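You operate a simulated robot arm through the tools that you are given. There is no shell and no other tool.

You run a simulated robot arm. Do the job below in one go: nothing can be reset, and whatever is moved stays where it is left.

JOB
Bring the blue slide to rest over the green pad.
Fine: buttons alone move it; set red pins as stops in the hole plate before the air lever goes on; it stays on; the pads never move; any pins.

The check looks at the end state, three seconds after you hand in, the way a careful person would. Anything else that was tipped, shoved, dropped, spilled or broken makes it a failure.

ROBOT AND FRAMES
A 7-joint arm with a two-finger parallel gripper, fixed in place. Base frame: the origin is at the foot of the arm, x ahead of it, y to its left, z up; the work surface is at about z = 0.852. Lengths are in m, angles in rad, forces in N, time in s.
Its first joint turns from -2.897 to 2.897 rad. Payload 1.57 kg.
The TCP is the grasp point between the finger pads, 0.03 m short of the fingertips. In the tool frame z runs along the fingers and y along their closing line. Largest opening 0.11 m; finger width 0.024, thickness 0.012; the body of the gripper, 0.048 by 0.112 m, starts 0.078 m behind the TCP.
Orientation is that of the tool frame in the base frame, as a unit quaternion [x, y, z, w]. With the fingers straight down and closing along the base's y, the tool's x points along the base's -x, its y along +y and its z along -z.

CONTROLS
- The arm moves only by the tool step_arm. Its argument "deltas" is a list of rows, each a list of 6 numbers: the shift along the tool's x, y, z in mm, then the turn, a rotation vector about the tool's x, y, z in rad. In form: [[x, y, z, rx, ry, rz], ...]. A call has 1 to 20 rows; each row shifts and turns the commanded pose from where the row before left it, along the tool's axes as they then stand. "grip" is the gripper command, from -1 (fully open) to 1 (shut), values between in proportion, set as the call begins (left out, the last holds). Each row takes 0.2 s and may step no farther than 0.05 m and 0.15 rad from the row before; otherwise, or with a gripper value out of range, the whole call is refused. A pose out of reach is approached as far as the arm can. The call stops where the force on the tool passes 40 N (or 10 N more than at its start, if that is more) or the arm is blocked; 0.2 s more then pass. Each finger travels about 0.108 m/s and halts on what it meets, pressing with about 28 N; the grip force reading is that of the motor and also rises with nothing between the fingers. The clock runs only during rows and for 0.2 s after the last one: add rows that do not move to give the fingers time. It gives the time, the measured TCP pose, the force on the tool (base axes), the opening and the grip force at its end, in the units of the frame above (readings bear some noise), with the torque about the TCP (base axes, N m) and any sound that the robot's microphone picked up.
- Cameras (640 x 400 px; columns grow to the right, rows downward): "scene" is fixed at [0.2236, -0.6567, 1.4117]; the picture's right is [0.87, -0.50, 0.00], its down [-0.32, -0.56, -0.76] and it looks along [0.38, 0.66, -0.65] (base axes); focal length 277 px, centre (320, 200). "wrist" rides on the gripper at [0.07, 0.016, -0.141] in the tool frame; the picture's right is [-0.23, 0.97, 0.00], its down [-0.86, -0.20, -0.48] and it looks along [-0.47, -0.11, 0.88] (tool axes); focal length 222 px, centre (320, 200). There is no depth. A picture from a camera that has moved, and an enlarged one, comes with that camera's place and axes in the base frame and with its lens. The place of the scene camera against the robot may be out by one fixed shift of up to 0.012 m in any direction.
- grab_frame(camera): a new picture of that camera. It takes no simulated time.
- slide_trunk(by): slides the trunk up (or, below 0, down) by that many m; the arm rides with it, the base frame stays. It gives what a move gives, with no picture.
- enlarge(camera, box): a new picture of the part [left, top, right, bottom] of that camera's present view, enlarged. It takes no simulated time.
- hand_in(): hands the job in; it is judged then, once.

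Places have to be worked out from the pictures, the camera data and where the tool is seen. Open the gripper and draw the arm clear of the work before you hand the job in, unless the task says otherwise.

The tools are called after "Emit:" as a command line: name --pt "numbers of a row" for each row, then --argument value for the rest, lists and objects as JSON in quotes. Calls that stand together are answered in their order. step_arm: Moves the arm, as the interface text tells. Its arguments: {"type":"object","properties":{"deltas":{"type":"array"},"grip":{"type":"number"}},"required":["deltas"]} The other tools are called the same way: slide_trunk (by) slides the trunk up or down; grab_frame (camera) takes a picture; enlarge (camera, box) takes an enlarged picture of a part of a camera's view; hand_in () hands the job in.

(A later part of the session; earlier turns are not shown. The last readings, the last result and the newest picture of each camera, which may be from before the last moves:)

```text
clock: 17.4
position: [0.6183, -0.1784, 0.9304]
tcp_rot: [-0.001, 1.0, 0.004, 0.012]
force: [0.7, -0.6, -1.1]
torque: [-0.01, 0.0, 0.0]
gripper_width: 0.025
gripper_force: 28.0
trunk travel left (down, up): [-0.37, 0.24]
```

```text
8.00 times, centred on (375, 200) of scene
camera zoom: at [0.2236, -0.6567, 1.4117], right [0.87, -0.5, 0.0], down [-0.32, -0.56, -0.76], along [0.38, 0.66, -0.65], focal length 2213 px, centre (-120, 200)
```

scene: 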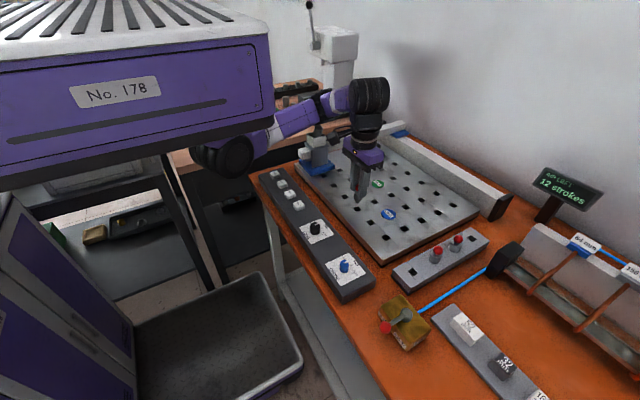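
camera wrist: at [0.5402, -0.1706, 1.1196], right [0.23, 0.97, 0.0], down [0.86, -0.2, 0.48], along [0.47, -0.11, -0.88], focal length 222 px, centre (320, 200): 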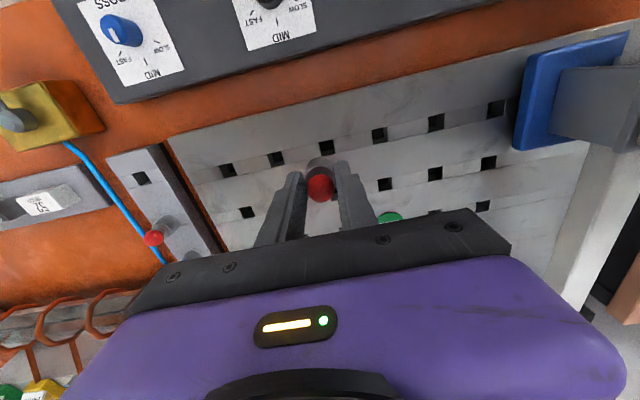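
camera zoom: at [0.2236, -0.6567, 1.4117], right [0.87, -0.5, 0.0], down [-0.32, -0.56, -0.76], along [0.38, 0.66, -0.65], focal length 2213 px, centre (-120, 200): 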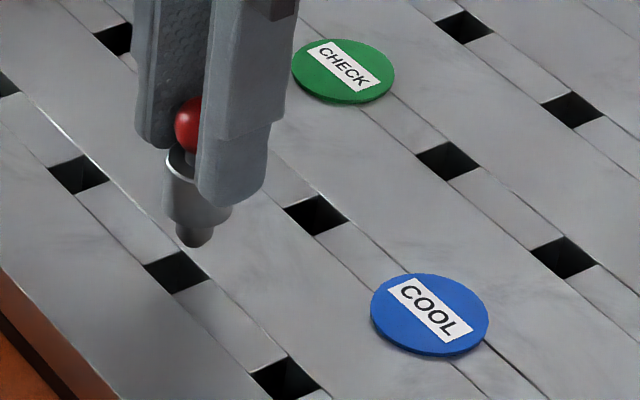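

Now the arm is falling short at this pose with the trunk raised. Let me look at its configuration.

Emit:
grab_frame --camera "scene"

Emit:
step_arm --pt "0 0 0 0 0 0" --pt "0 0 0 0 0 0" --pt "0 0 0 0 0 0" --pt "0 0 0 0 0 0"

```text
taken
```

scene: 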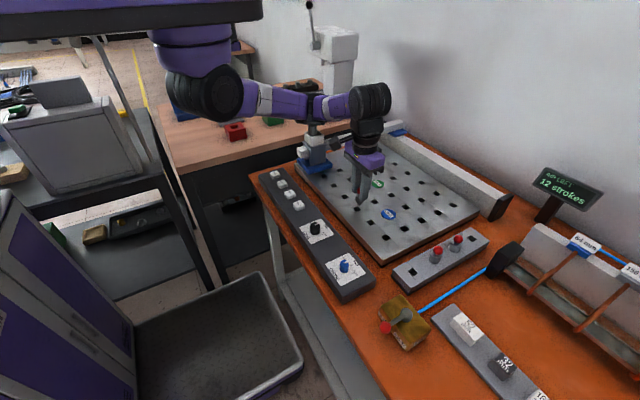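

```text
clock: 18.4
position: [0.6183, -0.1788, 0.927]
tcp_rot: [-0.002, 1.0, 0.002, 0.011]
force: [-0.2, -0.4, -1.4]
torque: [0.02, 0.04, 0.01]
gripper_width: 0.0249
gripper_force: 28.5
trunk travel left (down, up): [-0.37, 0.24]
```

The error is shrinking slowly, so I'll give it more time to converge before deciding.

Emit:
step_arm --pt "0 0 0 0 0 0" --pt "0 0 0 0 0 0" --pt "0 0 0 0 0 0" --pt "0 0 0 0 0 0" --pt "0 0 0 0 0 0" --pt "0 0 0 0 0 0" --pt "0 0 0 0 0 0" --pt "0 0 0 0 0 0" --pt "0 0 0 0 0 0" --pt "0 0 0 0 0 0"

```text
clock: 20.6
position: [0.6185, -0.1772, 0.9283]
tcp_rot: [-0.001, 1.0, 0.002, 0.009]
force: [0.6, -0.2, -1.5]
torque: [0.01, 0.04, -0.01]
gripper_width: 0.025
gripper_force: 28.0
trunk travel left (down, up): [-0.37, 0.24]
```

The error stays: the wrist can't pitch in far enough with the shoulder this high. Pose errors were smaller with a lower trunk, so I'll raise the tool and step the trunk down instead.

Emit:
step_arm --pt "0 0 -30 0 0 0" --pt "0 0 -30 0 0 0" --pt "0 0 -30 0 0 0" --pt "0 0 -30 0 0 0" --pt "0 0 -30 0 0 0" --pt "0 0 0 0 0 0" --pt "0 0 0 0 0 0"

Emit:
slide_trunk --by -0.1

Emit:
step_arm --pt "0 0 -30 0 0 0" --pt "0 0 -30 0 0 0" --pt "0 0 -30 0 0 0" --pt "0 0 -10 0 0 0" --pt "0 0 0 0 0 0" --pt "0 0 0 0 0 0"

```text
clock: 22.1
position: [0.6139, -0.1795, 1.0725]
tcp_rot: [0.001, 1.0, -0.001, 0.0]
force: [-0.3, 0.4, -0.7]
torque: [-0.01, 0.0, 0.02]
gripper_width: 0.0249
gripper_force: 28.0
trunk travel left (down, up): [-0.37, 0.24]
```

```text
clock: 23.5
position: [0.6144, -0.1791, 0.9711]
tcp_rot: [0.0, 1.0, 0.0, 0.001]
force: [0.3, -0.1, -0.5]
torque: [-0.03, -0.03, -0.02]
gripper_width: 0.025
gripper_force: 27.4
trunk travel left (down, up): [-0.27, 0.34]
```

```text
clock: 24.9
position: [0.6158, -0.1806, 1.0727]
tcp_rot: [0.0, 1.0, -0.001, 0.0]
force: [-1.2, 0.0, -1.3]
torque: [0.01, 0.0, 0.01]
gripper_width: 0.0251
gripper_force: 28.0
trunk travel left (down, up): [-0.27, 0.34]
```

Tracking is clean; lowering the trunk another 0.1 m (to -0.05) and then testing the descent.

Emit:
slide_trunk --by -0.1

Emit:
step_arm --pt "0 0 15 0 0 0" --pt "0 0 15 0 0 0" --pt "0 0 0 0 0 0" --pt "0 0 0 0 0 0" --pt "0 0 0 0 0 0"

Emit:
enlarge --camera "wrist" --box '[240, 60, 400, 220]'

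Emit:
grab_frame --camera "scene"

```text
clock: 26.2
position: [0.6115, -0.1795, 0.9799]
tcp_rot: [-0.001, 1.0, 0.001, 0.009]
force: [-0.7, 0.5, -0.8]
torque: [0.01, -0.01, 0.0]
gripper_width: 0.025
gripper_force: 28.2
trunk travel left (down, up): [-0.17, 0.44]
```

```text
clock: 27.4
position: [0.6111, -0.1794, 0.9613]
tcp_rot: [-0.001, 1.0, 0.006, 0.022]
force: [-0.7, -0.8, -1.3]
torque: [-0.04, 0.01, -0.01]
gripper_width: 0.0249
gripper_force: 27.5
trunk travel left (down, up): [-0.17, 0.44]
```

```text
2.50 times, centred on (320, 140) of wrist
camera zoom: at [0.5349, -0.1652, 1.0991], right [0.23, 0.97, 0.02], down [0.83, -0.2, 0.51], along [0.5, -0.1, -0.86], focal length 555 px, centre (320, 350)
```

zoom: 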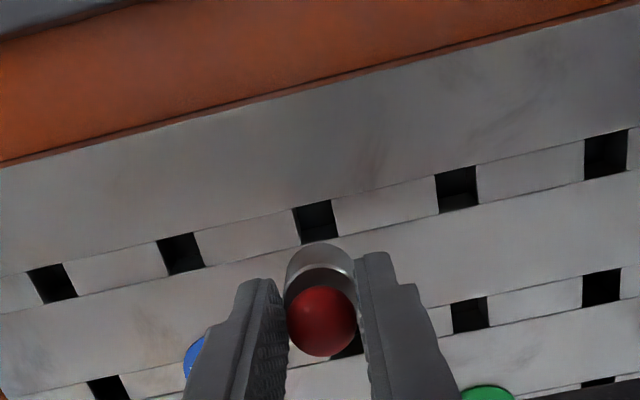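

```text
taken
```

scene: 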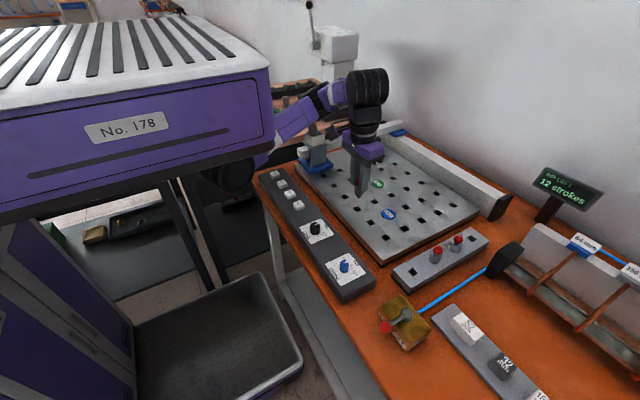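

A lower trunk is worse, so I had the trend reversed. Let me zoom on the arm to understand its posture.

Emit:
enlarge --camera "scene" --box '[200, 50, 420, 220]'

```text
2.35 times, centred on (310, 135) of scene
camera zoom: at [0.2236, -0.6567, 1.4117], right [0.87, -0.5, 0.0], down [-0.32, -0.56, -0.76], along [0.38, 0.66, -0.65], focal length 651 px, centre (344, 353)
```

zoom: 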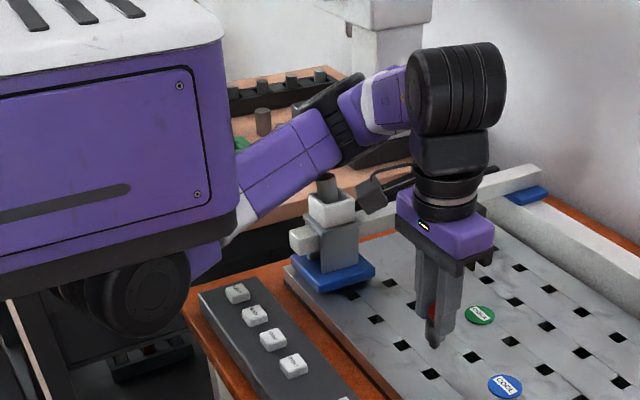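

The forearm comes up steeply from behind the box here. I'll raise the trunk well up (to about +0.30) and test whether the vertical pose reaches lower from there.

Emit:
slide_trunk --by 0.35

Emit:
step_arm --pt "0 0 45 0 0 0" --pt "0 0 45 0 0 0" --pt "0 0 45 0 0 0" --pt "0 0 45 0 0 0" --pt "0 0 45 0 0 0" --pt "0 0 45 0 0 0" --pt "0 0 45 0 0 0" --pt "0 0 0 0 0 0" --pt "0 0 0 0 0 0"

Emit:
grab_frame --camera "scene"

```text
clock: 30.8
position: [0.6163, -0.1797, 1.2907]
tcp_rot: [0.0, 1.0, -0.001, 0.0]
force: [-0.3, -0.2, -1.0]
torque: [-0.01, 0.0, 0.0]
gripper_width: 0.0252
gripper_force: 28.2
trunk travel left (down, up): [-0.52, 0.09]
```

```text
clock: 32.8
position: [0.6159, -0.1799, 0.9758]
tcp_rot: [0.0, 1.0, -0.001, 0.0]
force: [-0.4, -0.2, -0.4]
torque: [0.01, -0.01, -0.01]
gripper_width: 0.025
gripper_force: 28.3
trunk travel left (down, up): [-0.52, 0.09]
```

```text
taken
```

scene: 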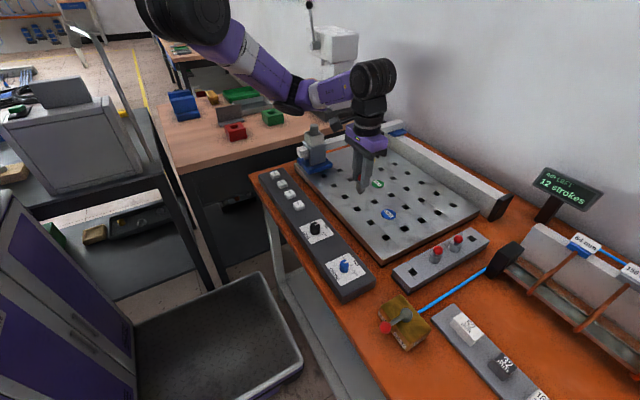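

This posture is much more natural and the pose is exact. Continuing the descent to about 0.93 and checking.

Emit:
step_arm --pt "1 0 15 0 0 0" --pt "0 0 15 0 0 0" --pt "0 0 15 0 0 0" --pt "0 0 0 0 0 0" --pt "0 0 0 0 0 0"

Emit:
enlarge --camera "wrist" --box '[240, 60, 400, 220]'

Emit:
enlarge --camera "scene" --box '[345, 175, 405, 225]'

```text
clock: 34.0
position: [0.6159, -0.1799, 0.931]
tcp_rot: [0.0, 1.0, -0.002, -0.001]
force: [0.1, -0.6, -1.5]
torque: [0.03, -0.04, 0.0]
gripper_width: 0.0251
gripper_force: 28.2
trunk travel left (down, up): [-0.52, 0.09]
```

```text
2.50 times, centred on (320, 140) of wrist
camera zoom: at [0.5442, -0.1639, 1.0722], right [0.23, 0.97, 0.0], down [0.86, -0.2, 0.48], along [0.47, -0.11, -0.88], focal length 555 px, centre (320, 350)
```

zoom: 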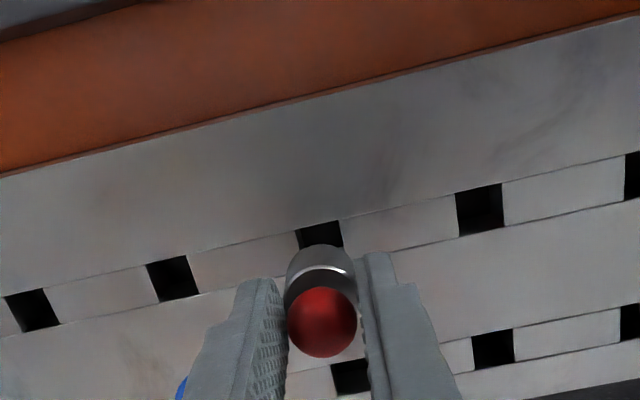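

```text
8.00 times, centred on (375, 200) of scene
camera zoom: at [0.2236, -0.6567, 1.4117], right [0.87, -0.5, 0.0], down [-0.32, -0.56, -0.76], along [0.38, 0.66, -0.65], focal length 2213 px, centre (-120, 200)
```

zoom: 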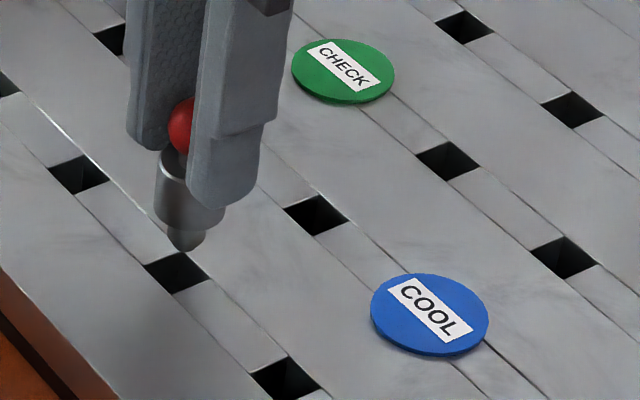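

The peg tip is about 17 mm above the plate and the hole lies under it within about 2 mm. The hole is clearly wider than the peg. A 1 mm nudge toward -x, then lower in stages while watching force.

Emit:
step_arm --pt "1 0.5 6 0 0 0" --pt "0 0 6 0 0 0" --pt "0 0 5 0 0 0" --pt "0 0 3 0 0 0" --pt "0 0 0 0 0 0"

Emit:
enlarge --camera "scene" --box '[345, 175, 405, 225]'

Emit:
enlarge --camera "wrist" --box '[240, 60, 400, 220]'

```text
clock: 35.2
position: [0.6141, -0.1798, 0.9115]
tcp_rot: [0.0, 1.0, 0.0, 0.0]
force: [0.9, -0.6, -0.3]
torque: [-0.03, 0.04, -0.02]
gripper_width: 0.025
gripper_force: 28.1
trunk travel left (down, up): [-0.52, 0.09]
```

```text
8.00 times, centred on (375, 200) of scene
camera zoom: at [0.2236, -0.6567, 1.4117], right [0.87, -0.5, 0.0], down [-0.32, -0.56, -0.76], along [0.38, 0.66, -0.65], focal length 2213 px, centre (-120, 200)
```

zoom: 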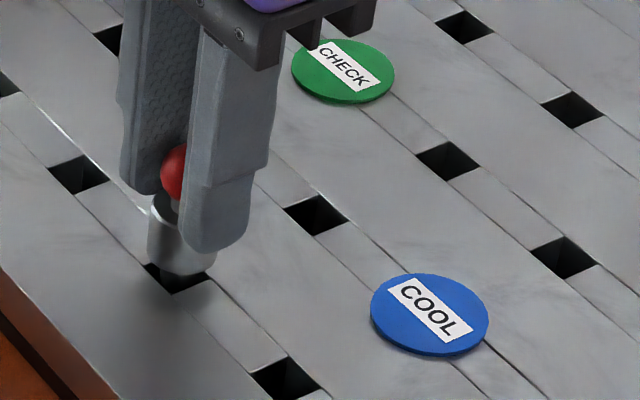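

```text
2.50 times, centred on (320, 140) of wrist
camera zoom: at [0.543, -0.164, 1.052], right [0.23, 0.97, 0.0], down [0.86, -0.2, 0.48], along [0.47, -0.11, -0.88], focal length 555 px, centre (320, 350)
```

zoom: 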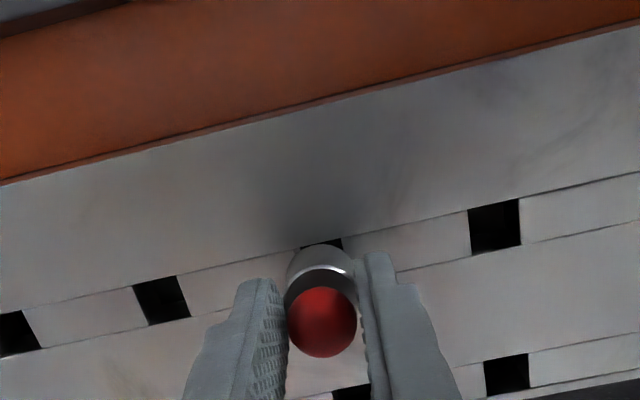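

The peg tip is entering the hole with no contact force. Lowering the remaining ~11 mm.

Emit:
step_arm --pt "0 0 5 0 0 0" --pt "0 0 3 0 0 0" --pt "0 0 2 0 0 0" --pt "0 0 1 0 0 0" --pt "0 0 0 0 0 0"

Emit:
enlarge --camera "scene" --box '[345, 175, 405, 225]'

```text
clock: 36.4
position: [0.6135, -0.1797, 0.9022]
tcp_rot: [0.0, 1.0, -0.002, 0.001]
force: [1.1, -0.1, 12.3]
torque: [0.1, 0.02, -0.01]
gripper_width: 0.0248
gripper_force: 28.0
trunk travel left (down, up): [-0.52, 0.09]
```

```text
8.00 times, centred on (375, 200) of scene
camera zoom: at [0.2236, -0.6567, 1.4117], right [0.87, -0.5, 0.0], down [-0.32, -0.56, -0.76], along [0.38, 0.66, -0.65], focal length 2213 px, centre (-120, 200)
```

zoom: 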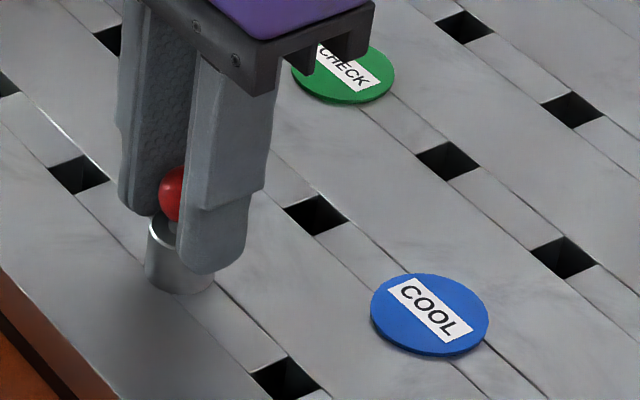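

Seated: 12 N of reaction at z = 0.902 and the body covers the hole. Releasing and lifting away.

Emit:
step_arm --pt "0 0 0 0 0 0" --pt "0 0 0 0 0 0" --pt "0 0 -10 0 0 0" --pt "0 0 -20 0 0 0" --pt "0 0 -30 0 0 0" --pt "0 0 -30 0 0 0" --pt "0 0 0 0 0 0" --grip 0.09

Emit:
enlarge --camera "scene" --box '[345, 175, 405, 225]'

Emit:
enlarge --camera "wrist" --box '[220, 60, 420, 220]'

```text
clock: 38.0
position: [0.6136, -0.1803, 0.9909]
tcp_rot: [0.0, 1.0, -0.001, 0.0]
force: [-0.3, -0.4, 0.9]
torque: [0.02, -0.01, -0.02]
gripper_width: 0.05
gripper_force: 0.1
trunk travel left (down, up): [-0.52, 0.09]
```

```text
8.00 times, centred on (375, 200) of scene
camera zoom: at [0.2236, -0.6567, 1.4117], right [0.87, -0.5, 0.0], down [-0.32, -0.56, -0.76], along [0.38, 0.66, -0.65], focal length 2213 px, centre (-120, 200)
```

zoom: 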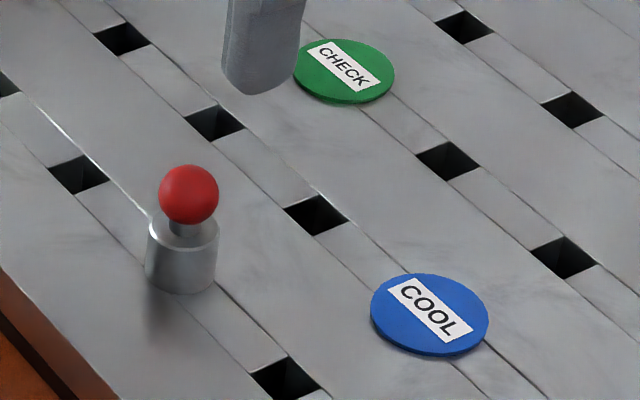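

```text
2.50 times, centred on (320, 140) of wrist
camera zoom: at [0.5428, -0.1638, 1.1312], right [0.23, 0.97, 0.0], down [0.86, -0.2, 0.48], along [0.47, -0.11, -0.88], focal length 555 px, centre (320, 350)
```

zoom: 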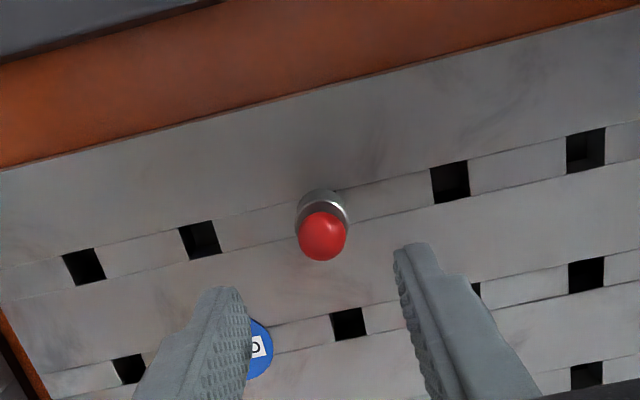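

Pin A stands upright in r1c3. Before placing the second pin I need to know whether the beam clears a pin's height, so I'll zoom on the gantry.

Emit:
enlarge --camera "scene" --box '[285, 115, 365, 185]'

Emit:
enlarge --camera "scene" --box '[340, 105, 440, 165]'

Emit:
grab_frame --camera "wrist"

Emit:
enlarge --camera "wrist" --box '[440, 0, 640, 240]'

```text
5.71 times, centred on (325, 150) of scene
camera zoom: at [0.2236, -0.6567, 1.4117], right [0.87, -0.5, 0.0], down [-0.32, -0.56, -0.76], along [0.38, 0.66, -0.65], focal length 1581 px, centre (291, 486)
```

zoom: 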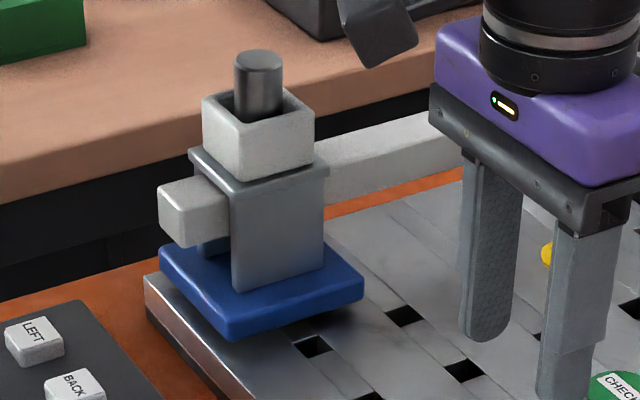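

```text
6.40 times, centred on (390, 135) of scene
camera zoom: at [0.2236, -0.6567, 1.4117], right [0.87, -0.5, 0.0], down [-0.32, -0.56, -0.76], along [0.38, 0.66, -0.65], focal length 1770 px, centre (-128, 616)
```

zoom: 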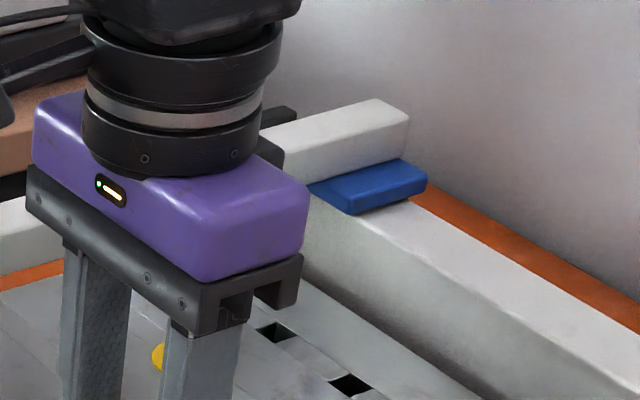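

```text
taken
camera wrist: at [0.5428, -0.1638, 1.1312], right [0.23, 0.97, 0.0], down [0.86, -0.2, 0.48], along [0.47, -0.11, -0.88], focal length 222 px, centre (320, 200)
```

wrist: 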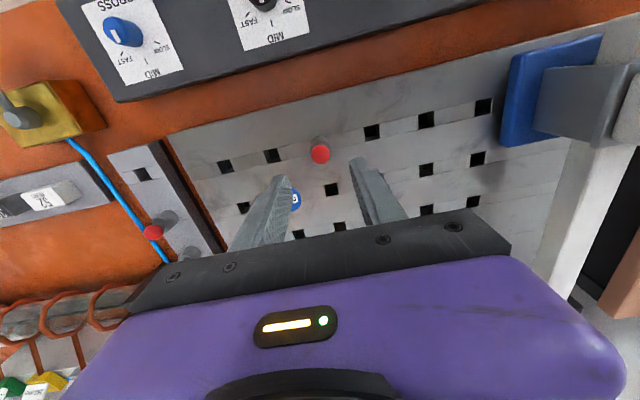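

```text
1.67 times, centred on (540, 120) of wrist
camera zoom: at [0.5428, -0.1638, 1.1312], right [0.23, 0.97, 0.0], down [0.86, -0.2, 0.48], along [0.47, -0.11, -0.88], focal length 370 px, centre (-47, 333)
```

zoom: 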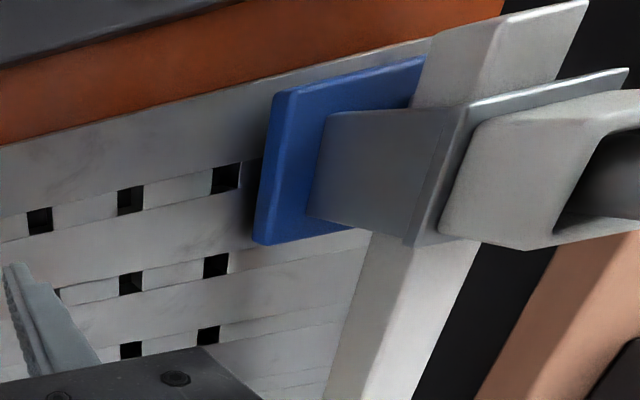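

The beam's underside is about 60 mm or more above the plate and the pin tops about 49 mm, so the beam clears them. The plan is A at r1c3 (done), B at r4c4 as the back stop, and C at r3c3 so the slide can't drift right beside CHECK. Going for the second pin now.

Emit:
step_arm --pt "-8 -40 0 0 0 0" --pt "-8 -40 0 0 0 0" --pt "-8 -40 0 0 0 0" --pt "-8 -40 0 0 0 0" --pt "-8 -40 0 0 0 0" --pt "-10 -43 0 0 0 0" --pt "0 0 0 0 0 0" --pt "0 0 0 0 0 0" --grip 0.09

Emit:
enlarge --camera "wrist" --box '[240, 60, 400, 220]'

Emit:
enlarge --camera "scene" --box '[390, 190, 490, 290]'

```text
clock: 39.8
position: [0.6629, -0.4221, 0.9897]
tcp_rot: [0.0, 1.0, -0.001, 0.0]
force: [-0.1, -0.6, -1.0]
torque: [0.01, 0.01, 0.0]
gripper_width: 0.05
gripper_force: 0.1
trunk travel left (down, up): [-0.52, 0.09]
```

```text
2.50 times, centred on (320, 140) of wrist
camera zoom: at [0.5925, -0.4073, 1.1308], right [0.23, 0.97, 0.0], down [0.86, -0.2, 0.48], along [0.47, -0.11, -0.88], focal length 555 px, centre (320, 350)
```

zoom: 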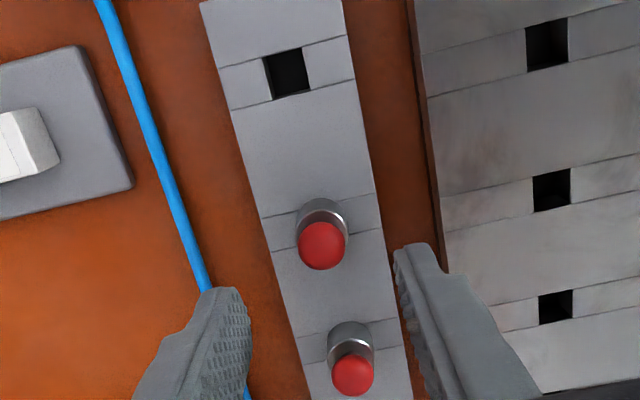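

```text
4.00 times, centred on (440, 240) of scene
camera zoom: at [0.2236, -0.6567, 1.4117], right [0.87, -0.5, 0.0], down [-0.32, -0.56, -0.76], along [0.38, 0.66, -0.65], focal length 1106 px, centre (-160, 40)
```

zoom: 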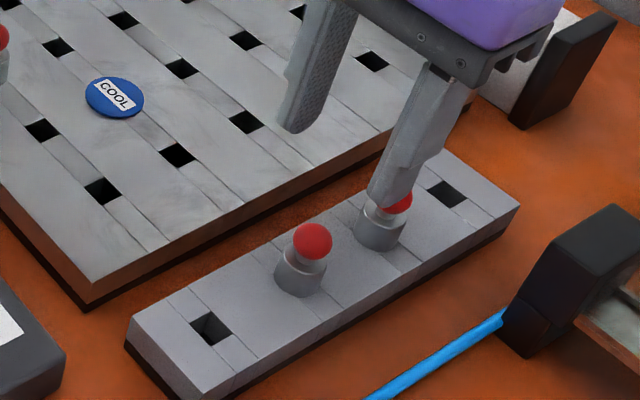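

Compared with the view right after releasing pin A, pin 2 is about 4.5 mm farther in +x. I'll correct that and lower onto its body.

Emit:
step_arm --pt "-4.5 -0.5 0 0 0 0" --pt "0 0 30 0 0 0" --pt "0 0 30 0 0 0" --pt "0 0 10 0 0 0" --pt "0 0 0 0 0 0"

Emit:
enlarge --camera "wrist" --box '[240, 80, 400, 220]'

Emit:
enlarge --camera "scene" --box '[400, 210, 460, 270]'

```text
clock: 41.0
position: [0.6682, -0.4232, 0.9207]
tcp_rot: [0.0, 1.0, -0.001, 0.001]
force: [-0.2, 0.0, -0.5]
torque: [0.02, 0.02, -0.01]
gripper_width: 0.05
gripper_force: 0.1
trunk travel left (down, up): [-0.52, 0.09]
```

```text
2.86 times, centred on (320, 150) of wrist
camera zoom: at [0.5976, -0.4074, 1.0614], right [0.23, 0.97, 0.0], down [0.86, -0.2, 0.48], along [0.47, -0.11, -0.88], focal length 635 px, centre (320, 343)
```

zoom: 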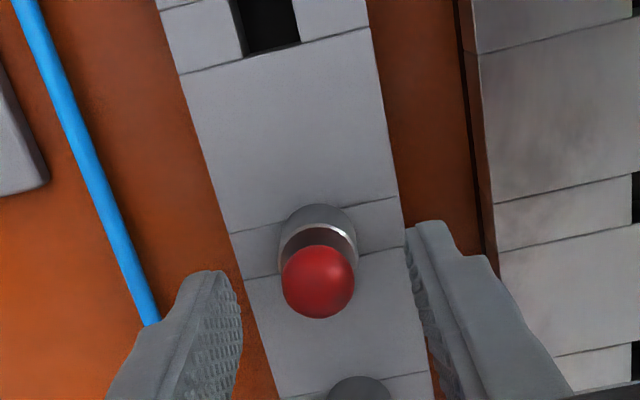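

```text
6.67 times, centred on (430, 240) of scene
camera zoom: at [0.2236, -0.6567, 1.4117], right [0.87, -0.5, 0.0], down [-0.32, -0.56, -0.76], along [0.38, 0.66, -0.65], focal length 1844 px, centre (-413, -67)
```

zoom: 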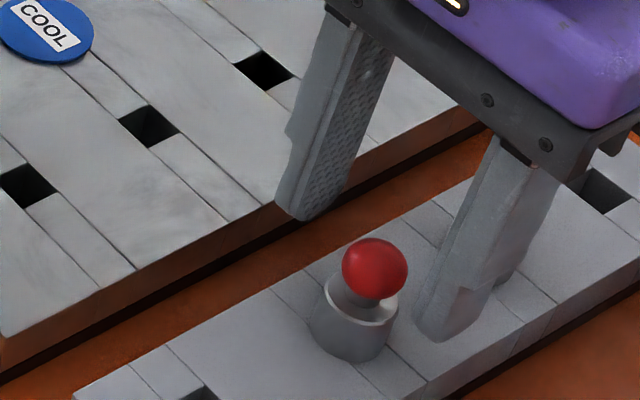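

Aligned within about 1–2 mm. Lowering 20 mm and closing on the body.

Emit:
step_arm --pt "-0.5 0 10 0 0 0" --pt "0 0 10 0 0 0" --pt "0 0 0 0 0 0"

Emit:
step_arm --pt "0 0 0 0 0 0" --pt "0 0 0 0 0 0" --pt "0 0 0 0 0 0" --pt "0 0 0 0 0 0" --grip 1

Emit:
enlarge --camera "scene" --box '[400, 210, 460, 270]'

```text
clock: 41.8
position: [0.6685, -0.4242, 0.9001]
tcp_rot: [0.001, 1.0, -0.001, -0.001]
force: [0.4, -0.7, 0.5]
torque: [-0.01, -0.01, 0.01]
gripper_width: 0.0499
gripper_force: 0.1
trunk travel left (down, up): [-0.52, 0.09]
```

```text
clock: 42.8
position: [0.6691, -0.4238, 0.9008]
tcp_rot: [0.0, 1.0, -0.001, 0.0]
force: [1.1, 0.0, 0.2]
torque: [0.0, 0.01, -0.02]
gripper_width: 0.0248
gripper_force: 28.2
trunk travel left (down, up): [-0.52, 0.09]
```

```text
6.67 times, centred on (430, 240) of scene
camera zoom: at [0.2236, -0.6567, 1.4117], right [0.87, -0.5, 0.0], down [-0.32, -0.56, -0.76], along [0.38, 0.66, -0.65], focal length 1844 px, centre (-413, -67)
```

zoom: 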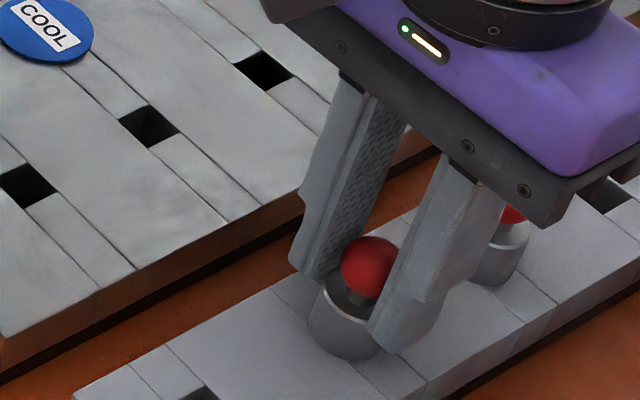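

Gripped at 24.8 mm. Lifting 80 mm and taking reference views of the emptied hole and the peg.

Emit:
step_arm --pt "0 0 -10 0 0 0" --pt "0 0 -20 0 0 0" --pt "0 0 -25 0 0 0" --pt "0 0 -25 0 0 0" --pt "0 0 0 0 0 0" --pt "0 0 0 0 0 0"

Emit:
enlarge --camera "wrist" --box '[240, 60, 400, 220]'

Emit:
enlarge --camera "scene" --box '[400, 200, 460, 260]'

```text
clock: 44.2
position: [0.6691, -0.4233, 0.9822]
tcp_rot: [0.0, 1.0, -0.001, 0.001]
force: [0.2, 0.8, -1.3]
torque: [0.01, 0.03, 0.01]
gripper_width: 0.0249
gripper_force: 28.2
trunk travel left (down, up): [-0.52, 0.09]
```

```text
2.50 times, centred on (320, 140) of wrist
camera zoom: at [0.5982, -0.4073, 1.1221], right [0.23, 0.97, 0.0], down [0.86, -0.2, 0.48], along [0.47, -0.11, -0.88], focal length 555 px, centre (320, 350)
```

zoom: 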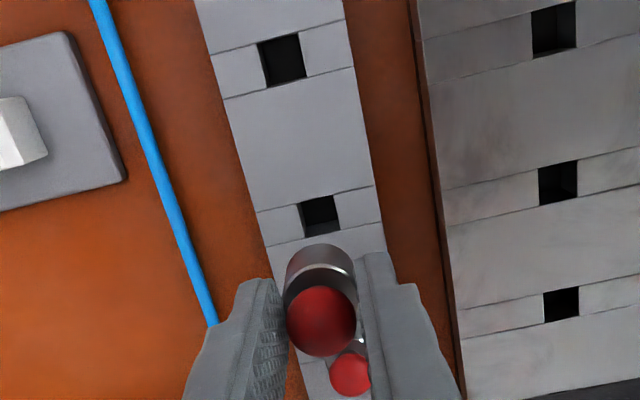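

```text
6.67 times, centred on (430, 230) of scene
camera zoom: at [0.2236, -0.6567, 1.4117], right [0.87, -0.5, 0.0], down [-0.32, -0.56, -0.76], along [0.38, 0.66, -0.65], focal length 1844 px, centre (-413, 0)
```

zoom: 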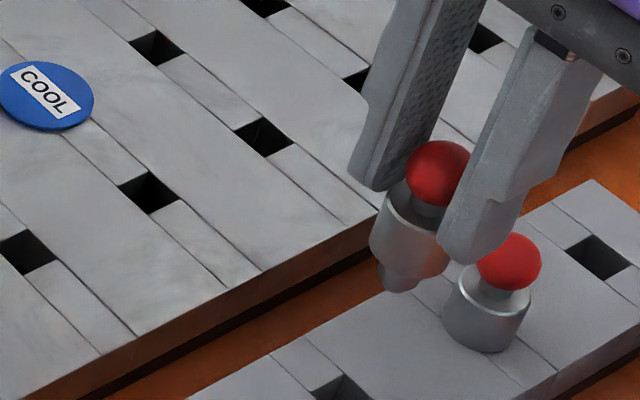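

Peg is round, about 13 mm, in a roughly 19 mm square hole. Carrying pin 2 to r4c4, estimated at (0.809, -0.115).

Emit:
step_arm --pt "0 0 -20 0 0 0" --pt "-18 38 0 0 0 0" --pt "-18 39 0 0 0 0" --pt "-18 39 0 0 0 0" --pt "-18 39 0 0 0 0" --pt "-18 39 0 0 0 0" --pt "-18 39 0 0 0 0" --pt "-17 38 0 0 0 0" --pt "-16 37.6 0 0 0 0" --pt "0 0 20 0 0 0" --pt "0 0 0 0 0 0" --pt "0 0 0 0 0 0"

Emit:
enlarge --camera "wrist" --box '[240, 60, 400, 220]'

Emit:
grab_frame --camera "wrist"

Emit:
enlarge --camera "scene" --box '[370, 130, 470, 210]'

```text
clock: 46.8
position: [0.8095, -0.1154, 0.9804]
tcp_rot: [-0.001, 1.0, -0.001, 0.0]
force: [-0.5, -1.1, -1.5]
torque: [-0.02, -0.02, 0.02]
gripper_width: 0.0248
gripper_force: 27.9
trunk travel left (down, up): [-0.52, 0.09]
```

```text
2.50 times, centred on (320, 140) of wrist
camera zoom: at [0.7387, -0.0991, 1.1206], right [0.23, 0.97, 0.0], down [0.86, -0.2, 0.48], along [0.47, -0.11, -0.88], focal length 555 px, centre (320, 350)
```

zoom: 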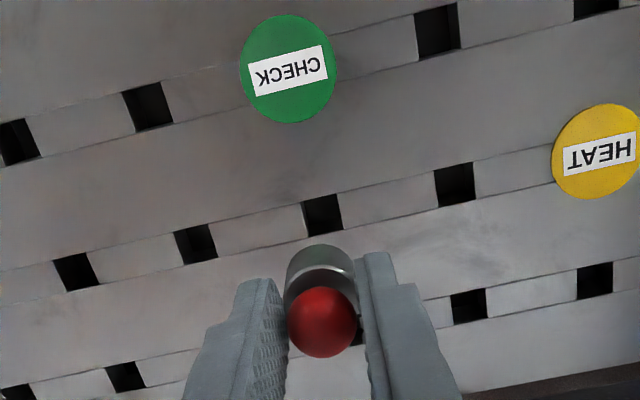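

```text
taken
camera wrist: at [0.7387, -0.0991, 1.1206], right [0.23, 0.97, 0.0], down [0.86, -0.2, 0.48], along [0.47, -0.11, -0.88], focal length 222 px, centre (320, 200)
```

wrist: 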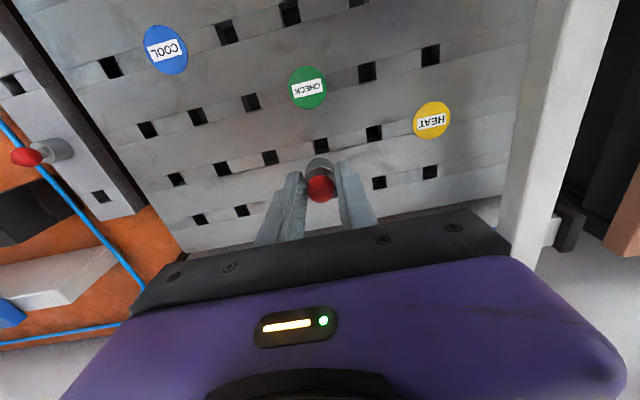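

```text
5.00 times, centred on (420, 170) of scene
camera zoom: at [0.2236, -0.6567, 1.4117], right [0.87, -0.5, 0.0], down [-0.32, -0.56, -0.76], along [0.38, 0.66, -0.65], focal length 1383 px, centre (-180, 350)
```

zoom: 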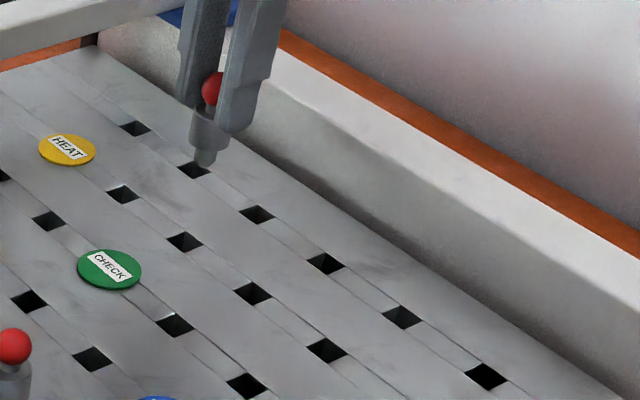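

The hole under the pin is r4c4, in CHECK's column and one row behind it, and it's within about 1 mm of the reference pixel. Small correction and lower.

Emit:
step_arm --pt "0.2 1.1 0 0 0 0" --pt "0 0 25 0 0 0" --pt "0 0 20 0 0 0" --pt "0 0 10 0 0 0" --pt "0 0 5 0 0 0" --pt "0 0 0 0 0 0" --pt "0 0 0 0 0 0"

Emit:
enlarge --camera "scene" --box '[370, 130, 430, 190]'

Emit:
enlarge --camera "wrist" --box '[240, 60, 400, 220]'

```text
clock: 48.4
position: [0.8091, -0.1133, 0.9204]
tcp_rot: [0.0, 1.0, 0.0, -0.001]
force: [0.0, -0.4, -1.6]
torque: [0.0, 0.0, -0.03]
gripper_width: 0.025
gripper_force: 28.1
trunk travel left (down, up): [-0.52, 0.09]
```

```text
6.67 times, centred on (400, 160) of scene
camera zoom: at [0.2236, -0.6567, 1.4117], right [0.87, -0.5, 0.0], down [-0.32, -0.56, -0.76], along [0.38, 0.66, -0.65], focal length 1844 px, centre (-213, 467)
```

zoom: 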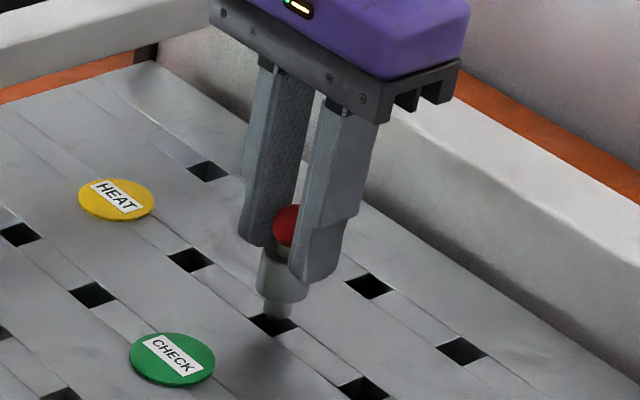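

```text
2.50 times, centred on (320, 140) of wrist
camera zoom: at [0.739, -0.0977, 1.0608], right [0.23, 0.97, 0.0], down [0.86, -0.2, 0.48], along [0.47, -0.11, -0.88], focal length 555 px, centre (320, 350)
```

zoom: 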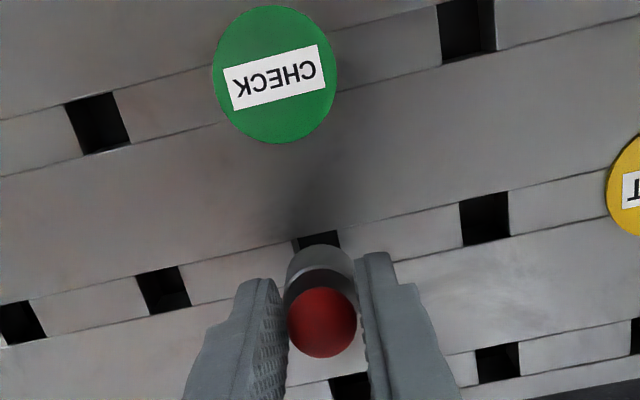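

The peg tip is right over the hole. Lowering the final 20 mm in small steps.

Emit:
step_arm --pt "0 0 6 0 0 0" --pt "0 0 5 0 0 0" --pt "0 0 4 0 0 0" --pt "0 0 3 0 0 0" --pt "0 0 2 0 0 0" --pt "0 0 0 0 0 0"

Emit:
enlarge --camera "scene" --box '[370, 130, 430, 190]'

```text
clock: 49.8
position: [0.8095, -0.1136, 0.9003]
tcp_rot: [-0.001, 1.0, -0.001, 0.0]
force: [0.4, -0.1, -0.1]
torque: [0.01, -0.05, -0.02]
gripper_width: 0.0249
gripper_force: 28.2
trunk travel left (down, up): [-0.52, 0.09]
```

```text
6.67 times, centred on (400, 160) of scene
camera zoom: at [0.2236, -0.6567, 1.4117], right [0.87, -0.5, 0.0], down [-0.32, -0.56, -0.76], along [0.38, 0.66, -0.65], focal length 1844 px, centre (-213, 467)
```

zoom: 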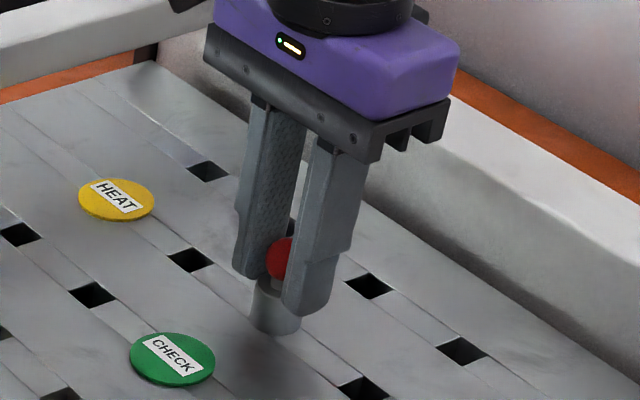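

Emit:
step_arm --pt "0 0 1 0 0 0" --pt "0 0 0.5 0 0 0" --pt "0 0 0 0 0 0"

```text
clock: 50.6
position: [0.8087, -0.1137, 0.9009]
tcp_rot: [0.0, 1.0, -0.002, 0.0]
force: [2.5, -1.0, 17.4]
torque: [0.0, 0.04, -0.02]
gripper_width: 0.0247
gripper_force: 27.9
trunk travel left (down, up): [-0.52, 0.09]
```

Seated, with 17 N of reaction. Releasing and lifting clear.

Emit:
step_arm --pt "0 0 0 0 0 0" --pt "0 0 0 0 0 0" --pt "0 0 -10 0 0 0" --pt "0 0 -20 0 0 0" --pt "0 0 -30 0 0 0" --pt "0 0 -30 0 0 0" --pt "0 0 0 0 0 0" --grip 0.09

Emit:
enlarge --camera "scene" --box '[350, 130, 430, 210]'

Emit:
enlarge --camera "wrist" --box '[240, 60, 400, 220]'

```text
clock: 52.2
position: [0.8085, -0.1133, 0.9887]
tcp_rot: [0.001, 1.0, -0.001, 0.001]
force: [-0.4, 0.2, 1.3]
torque: [0.03, 0.0, 0.03]
gripper_width: 0.0499
gripper_force: 0.0
trunk travel left (down, up): [-0.52, 0.09]
```

```text
5.00 times, centred on (390, 170) of scene
camera zoom: at [0.2236, -0.6567, 1.4117], right [0.87, -0.5, 0.0], down [-0.32, -0.56, -0.76], along [0.38, 0.66, -0.65], focal length 1383 px, centre (-30, 350)
```

zoom: 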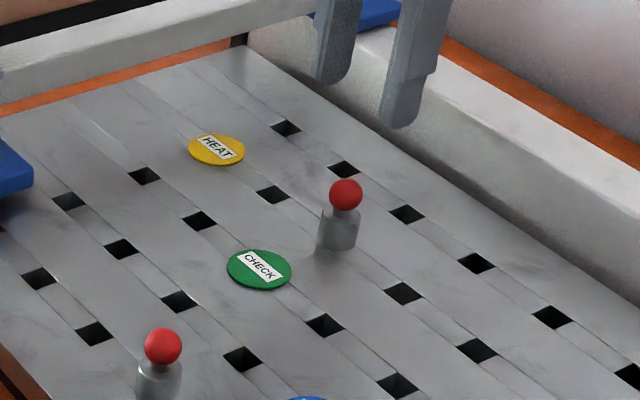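

```text
2.50 times, centred on (320, 140) of wrist
camera zoom: at [0.7381, -0.0972, 1.1297], right [0.23, 0.97, 0.0], down [0.86, -0.2, 0.48], along [0.47, -0.11, -0.88], focal length 555 px, centre (320, 350)
```

zoom: 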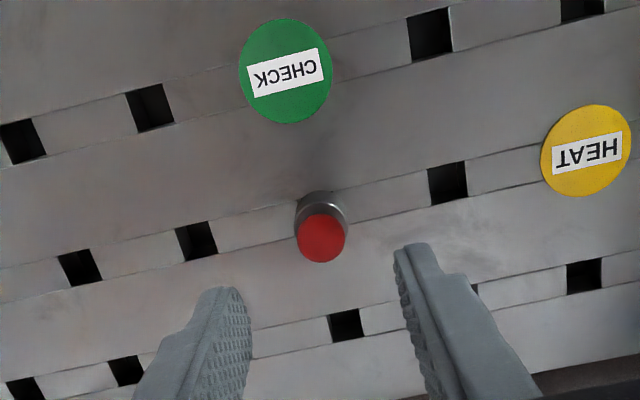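

Both pins are upright. Now the third pin, expected near (0.738, -0.424).

Emit:
step_arm --pt "9 -39 0 0 0 0" --pt "9 -39 0 0 0 0" --pt "9 -39 0 0 0 0" --pt "9 -39 0 0 0 0" --pt "9 -39 0 0 0 0" --pt "9 -39 0 0 0 0" --pt "9 -39 0 0 0 0" --pt "7.5 -38 0 0 0 0" --pt "0 0 0 0 0 0" --pt "0 0 0 0 0 0"

Emit:
enlarge --camera "wrist" --box '[240, 60, 400, 220]'

```text
clock: 54.4
position: [0.7386, -0.425, 0.9899]
tcp_rot: [0.0, 1.0, -0.002, 0.0]
force: [-0.3, 0.1, -0.1]
torque: [0.01, 0.03, 0.0]
gripper_width: 0.0501
gripper_force: 0.1
trunk travel left (down, up): [-0.52, 0.09]
```

```text
2.50 times, centred on (320, 140) of wrist
camera zoom: at [0.6684, -0.4092, 1.1302], right [0.23, 0.97, 0.0], down [0.85, -0.2, 0.48], along [0.47, -0.11, -0.88], focal length 555 px, centre (320, 350)
```

zoom: 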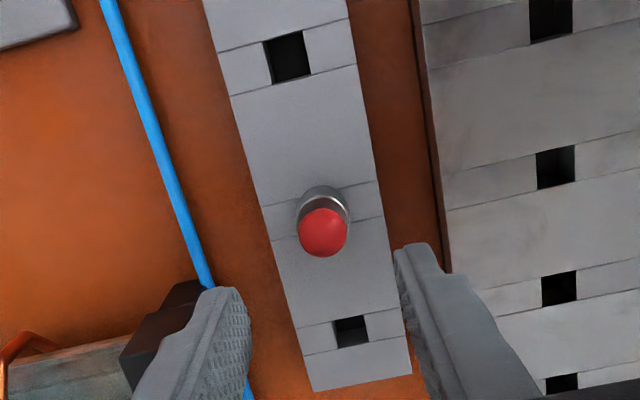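

Pin 3 is about 2 mm toward -x of the reference. Correct and lower in stages.

Emit:
step_arm --pt "1.8 0.3 0 0 0 0" --pt "0 0 30 0 0 0" --pt "0 0 30 0 0 0" --pt "0 0 10 0 0 0" --pt "0 0 0 0 0 0"

Emit:
enlarge --camera "wrist" --box '[240, 80, 400, 220]'

Emit:
enlarge --camera "scene" --box '[420, 200, 500, 270]'

```text
clock: 55.6
position: [0.7367, -0.4245, 0.9189]
tcp_rot: [-0.001, 1.0, -0.001, 0.0]
force: [0.2, -0.8, 0.6]
torque: [0.04, -0.01, -0.01]
gripper_width: 0.0502
gripper_force: 0.1
trunk travel left (down, up): [-0.52, 0.09]
```

```text
2.86 times, centred on (320, 150) of wrist
camera zoom: at [0.6663, -0.4085, 1.0597], right [0.23, 0.97, 0.0], down [0.86, -0.2, 0.48], along [0.47, -0.11, -0.88], focal length 635 px, centre (320, 343)
```

zoom: 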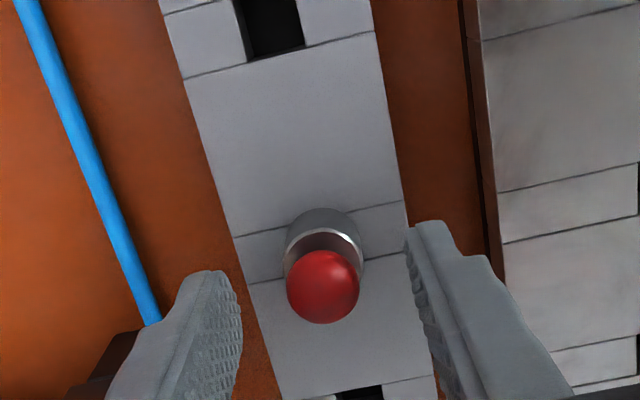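

```text
5.71 times, centred on (460, 235) of scene
camera zoom: at [0.2236, -0.6567, 1.4117], right [0.87, -0.5, 0.0], down [-0.32, -0.56, -0.76], along [0.38, 0.66, -0.65], focal length 1581 px, centre (-480, 0)
```

zoom: 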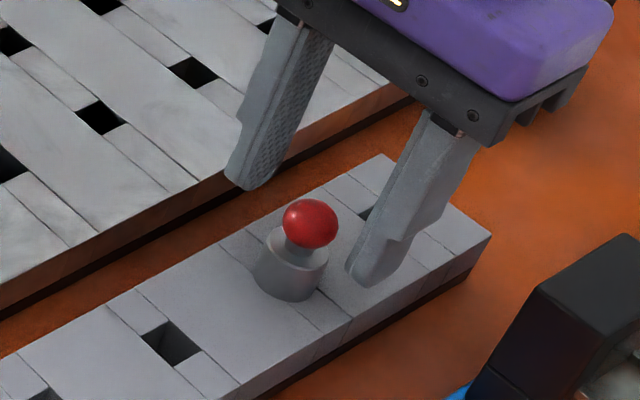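

Small 1 mm trims, then down to grip height and close.

Emit:
step_arm --pt "-0.8 1.2 9 0 0 0" --pt "0 0 9 0 0 0" --pt "0 0 0 0 0 0" --pt "0 0 0 0 0 0"

Emit:
step_arm --pt "0 0 0 0 0 0" --pt "0 0 0 0 0 0" --pt "0 0 0 0 0 0" --pt "0 0 0 0 0 0" --grip 1

Emit:
step_arm --pt "0 0 -10 0 0 0" --pt "0 0 -20 0 0 0" --pt "0 0 -25 0 0 0" --pt "0 0 -25 0 0 0" --pt "0 0 0 0 0 0" --pt "0 0 0 0 0 0"

Emit:
enlarge --camera "wrist" --box '[240, 60, 400, 220]'

Emit:
enlarge --camera "scene" --box '[420, 190, 500, 260]'

```text
clock: 56.6
position: [0.7369, -0.4243, 0.902]
tcp_rot: [0.0, 1.0, -0.001, 0.0]
force: [0.8, 0.2, -0.4]
torque: [-0.02, 0.01, 0.01]
gripper_width: 0.0499
gripper_force: 0.0
trunk travel left (down, up): [-0.52, 0.09]
```

```text
clock: 57.6
position: [0.7374, -0.4232, 0.9024]
tcp_rot: [0.0, 1.0, -0.001, 0.0]
force: [-0.3, -0.2, 0.4]
torque: [0.01, -0.01, 0.01]
gripper_width: 0.0248
gripper_force: 27.4
trunk travel left (down, up): [-0.52, 0.09]
```

```text
clock: 59.0
position: [0.7375, -0.4234, 0.9822]
tcp_rot: [0.0, 1.0, -0.002, 0.0]
force: [-0.5, 0.3, -1.0]
torque: [-0.01, 0.01, -0.02]
gripper_width: 0.0248
gripper_force: 28.4
trunk travel left (down, up): [-0.52, 0.09]
```

```text
2.50 times, centred on (320, 140) of wrist
camera zoom: at [0.667, -0.4065, 1.1224], right [0.23, 0.97, 0.0], down [0.86, -0.2, 0.48], along [0.47, -0.11, -0.88], focal length 555 px, centre (320, 350)
```

zoom: 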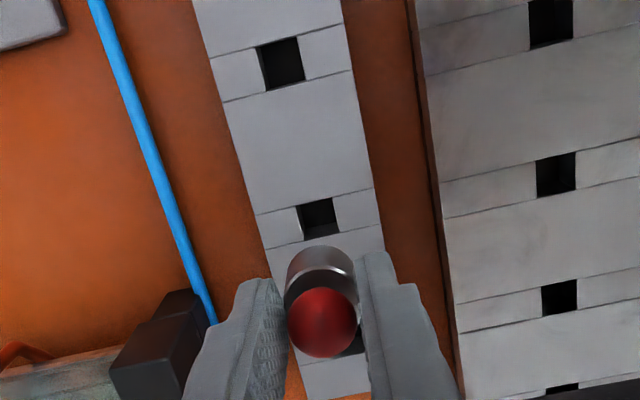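

```text
5.71 times, centred on (460, 225) of scene
camera zoom: at [0.2236, -0.6567, 1.4117], right [0.87, -0.5, 0.0], down [-0.32, -0.56, -0.76], along [0.38, 0.66, -0.65], focal length 1581 px, centre (-480, 57)
```

zoom: 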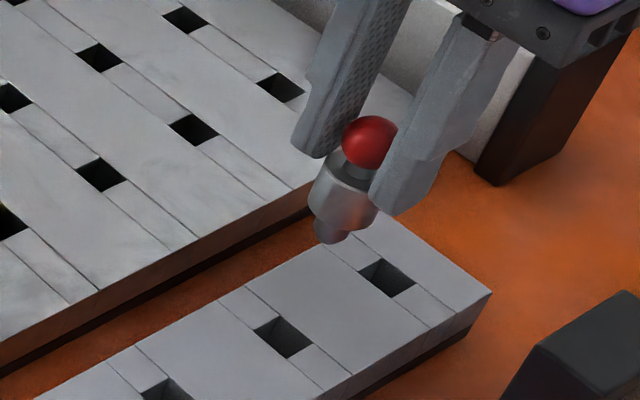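

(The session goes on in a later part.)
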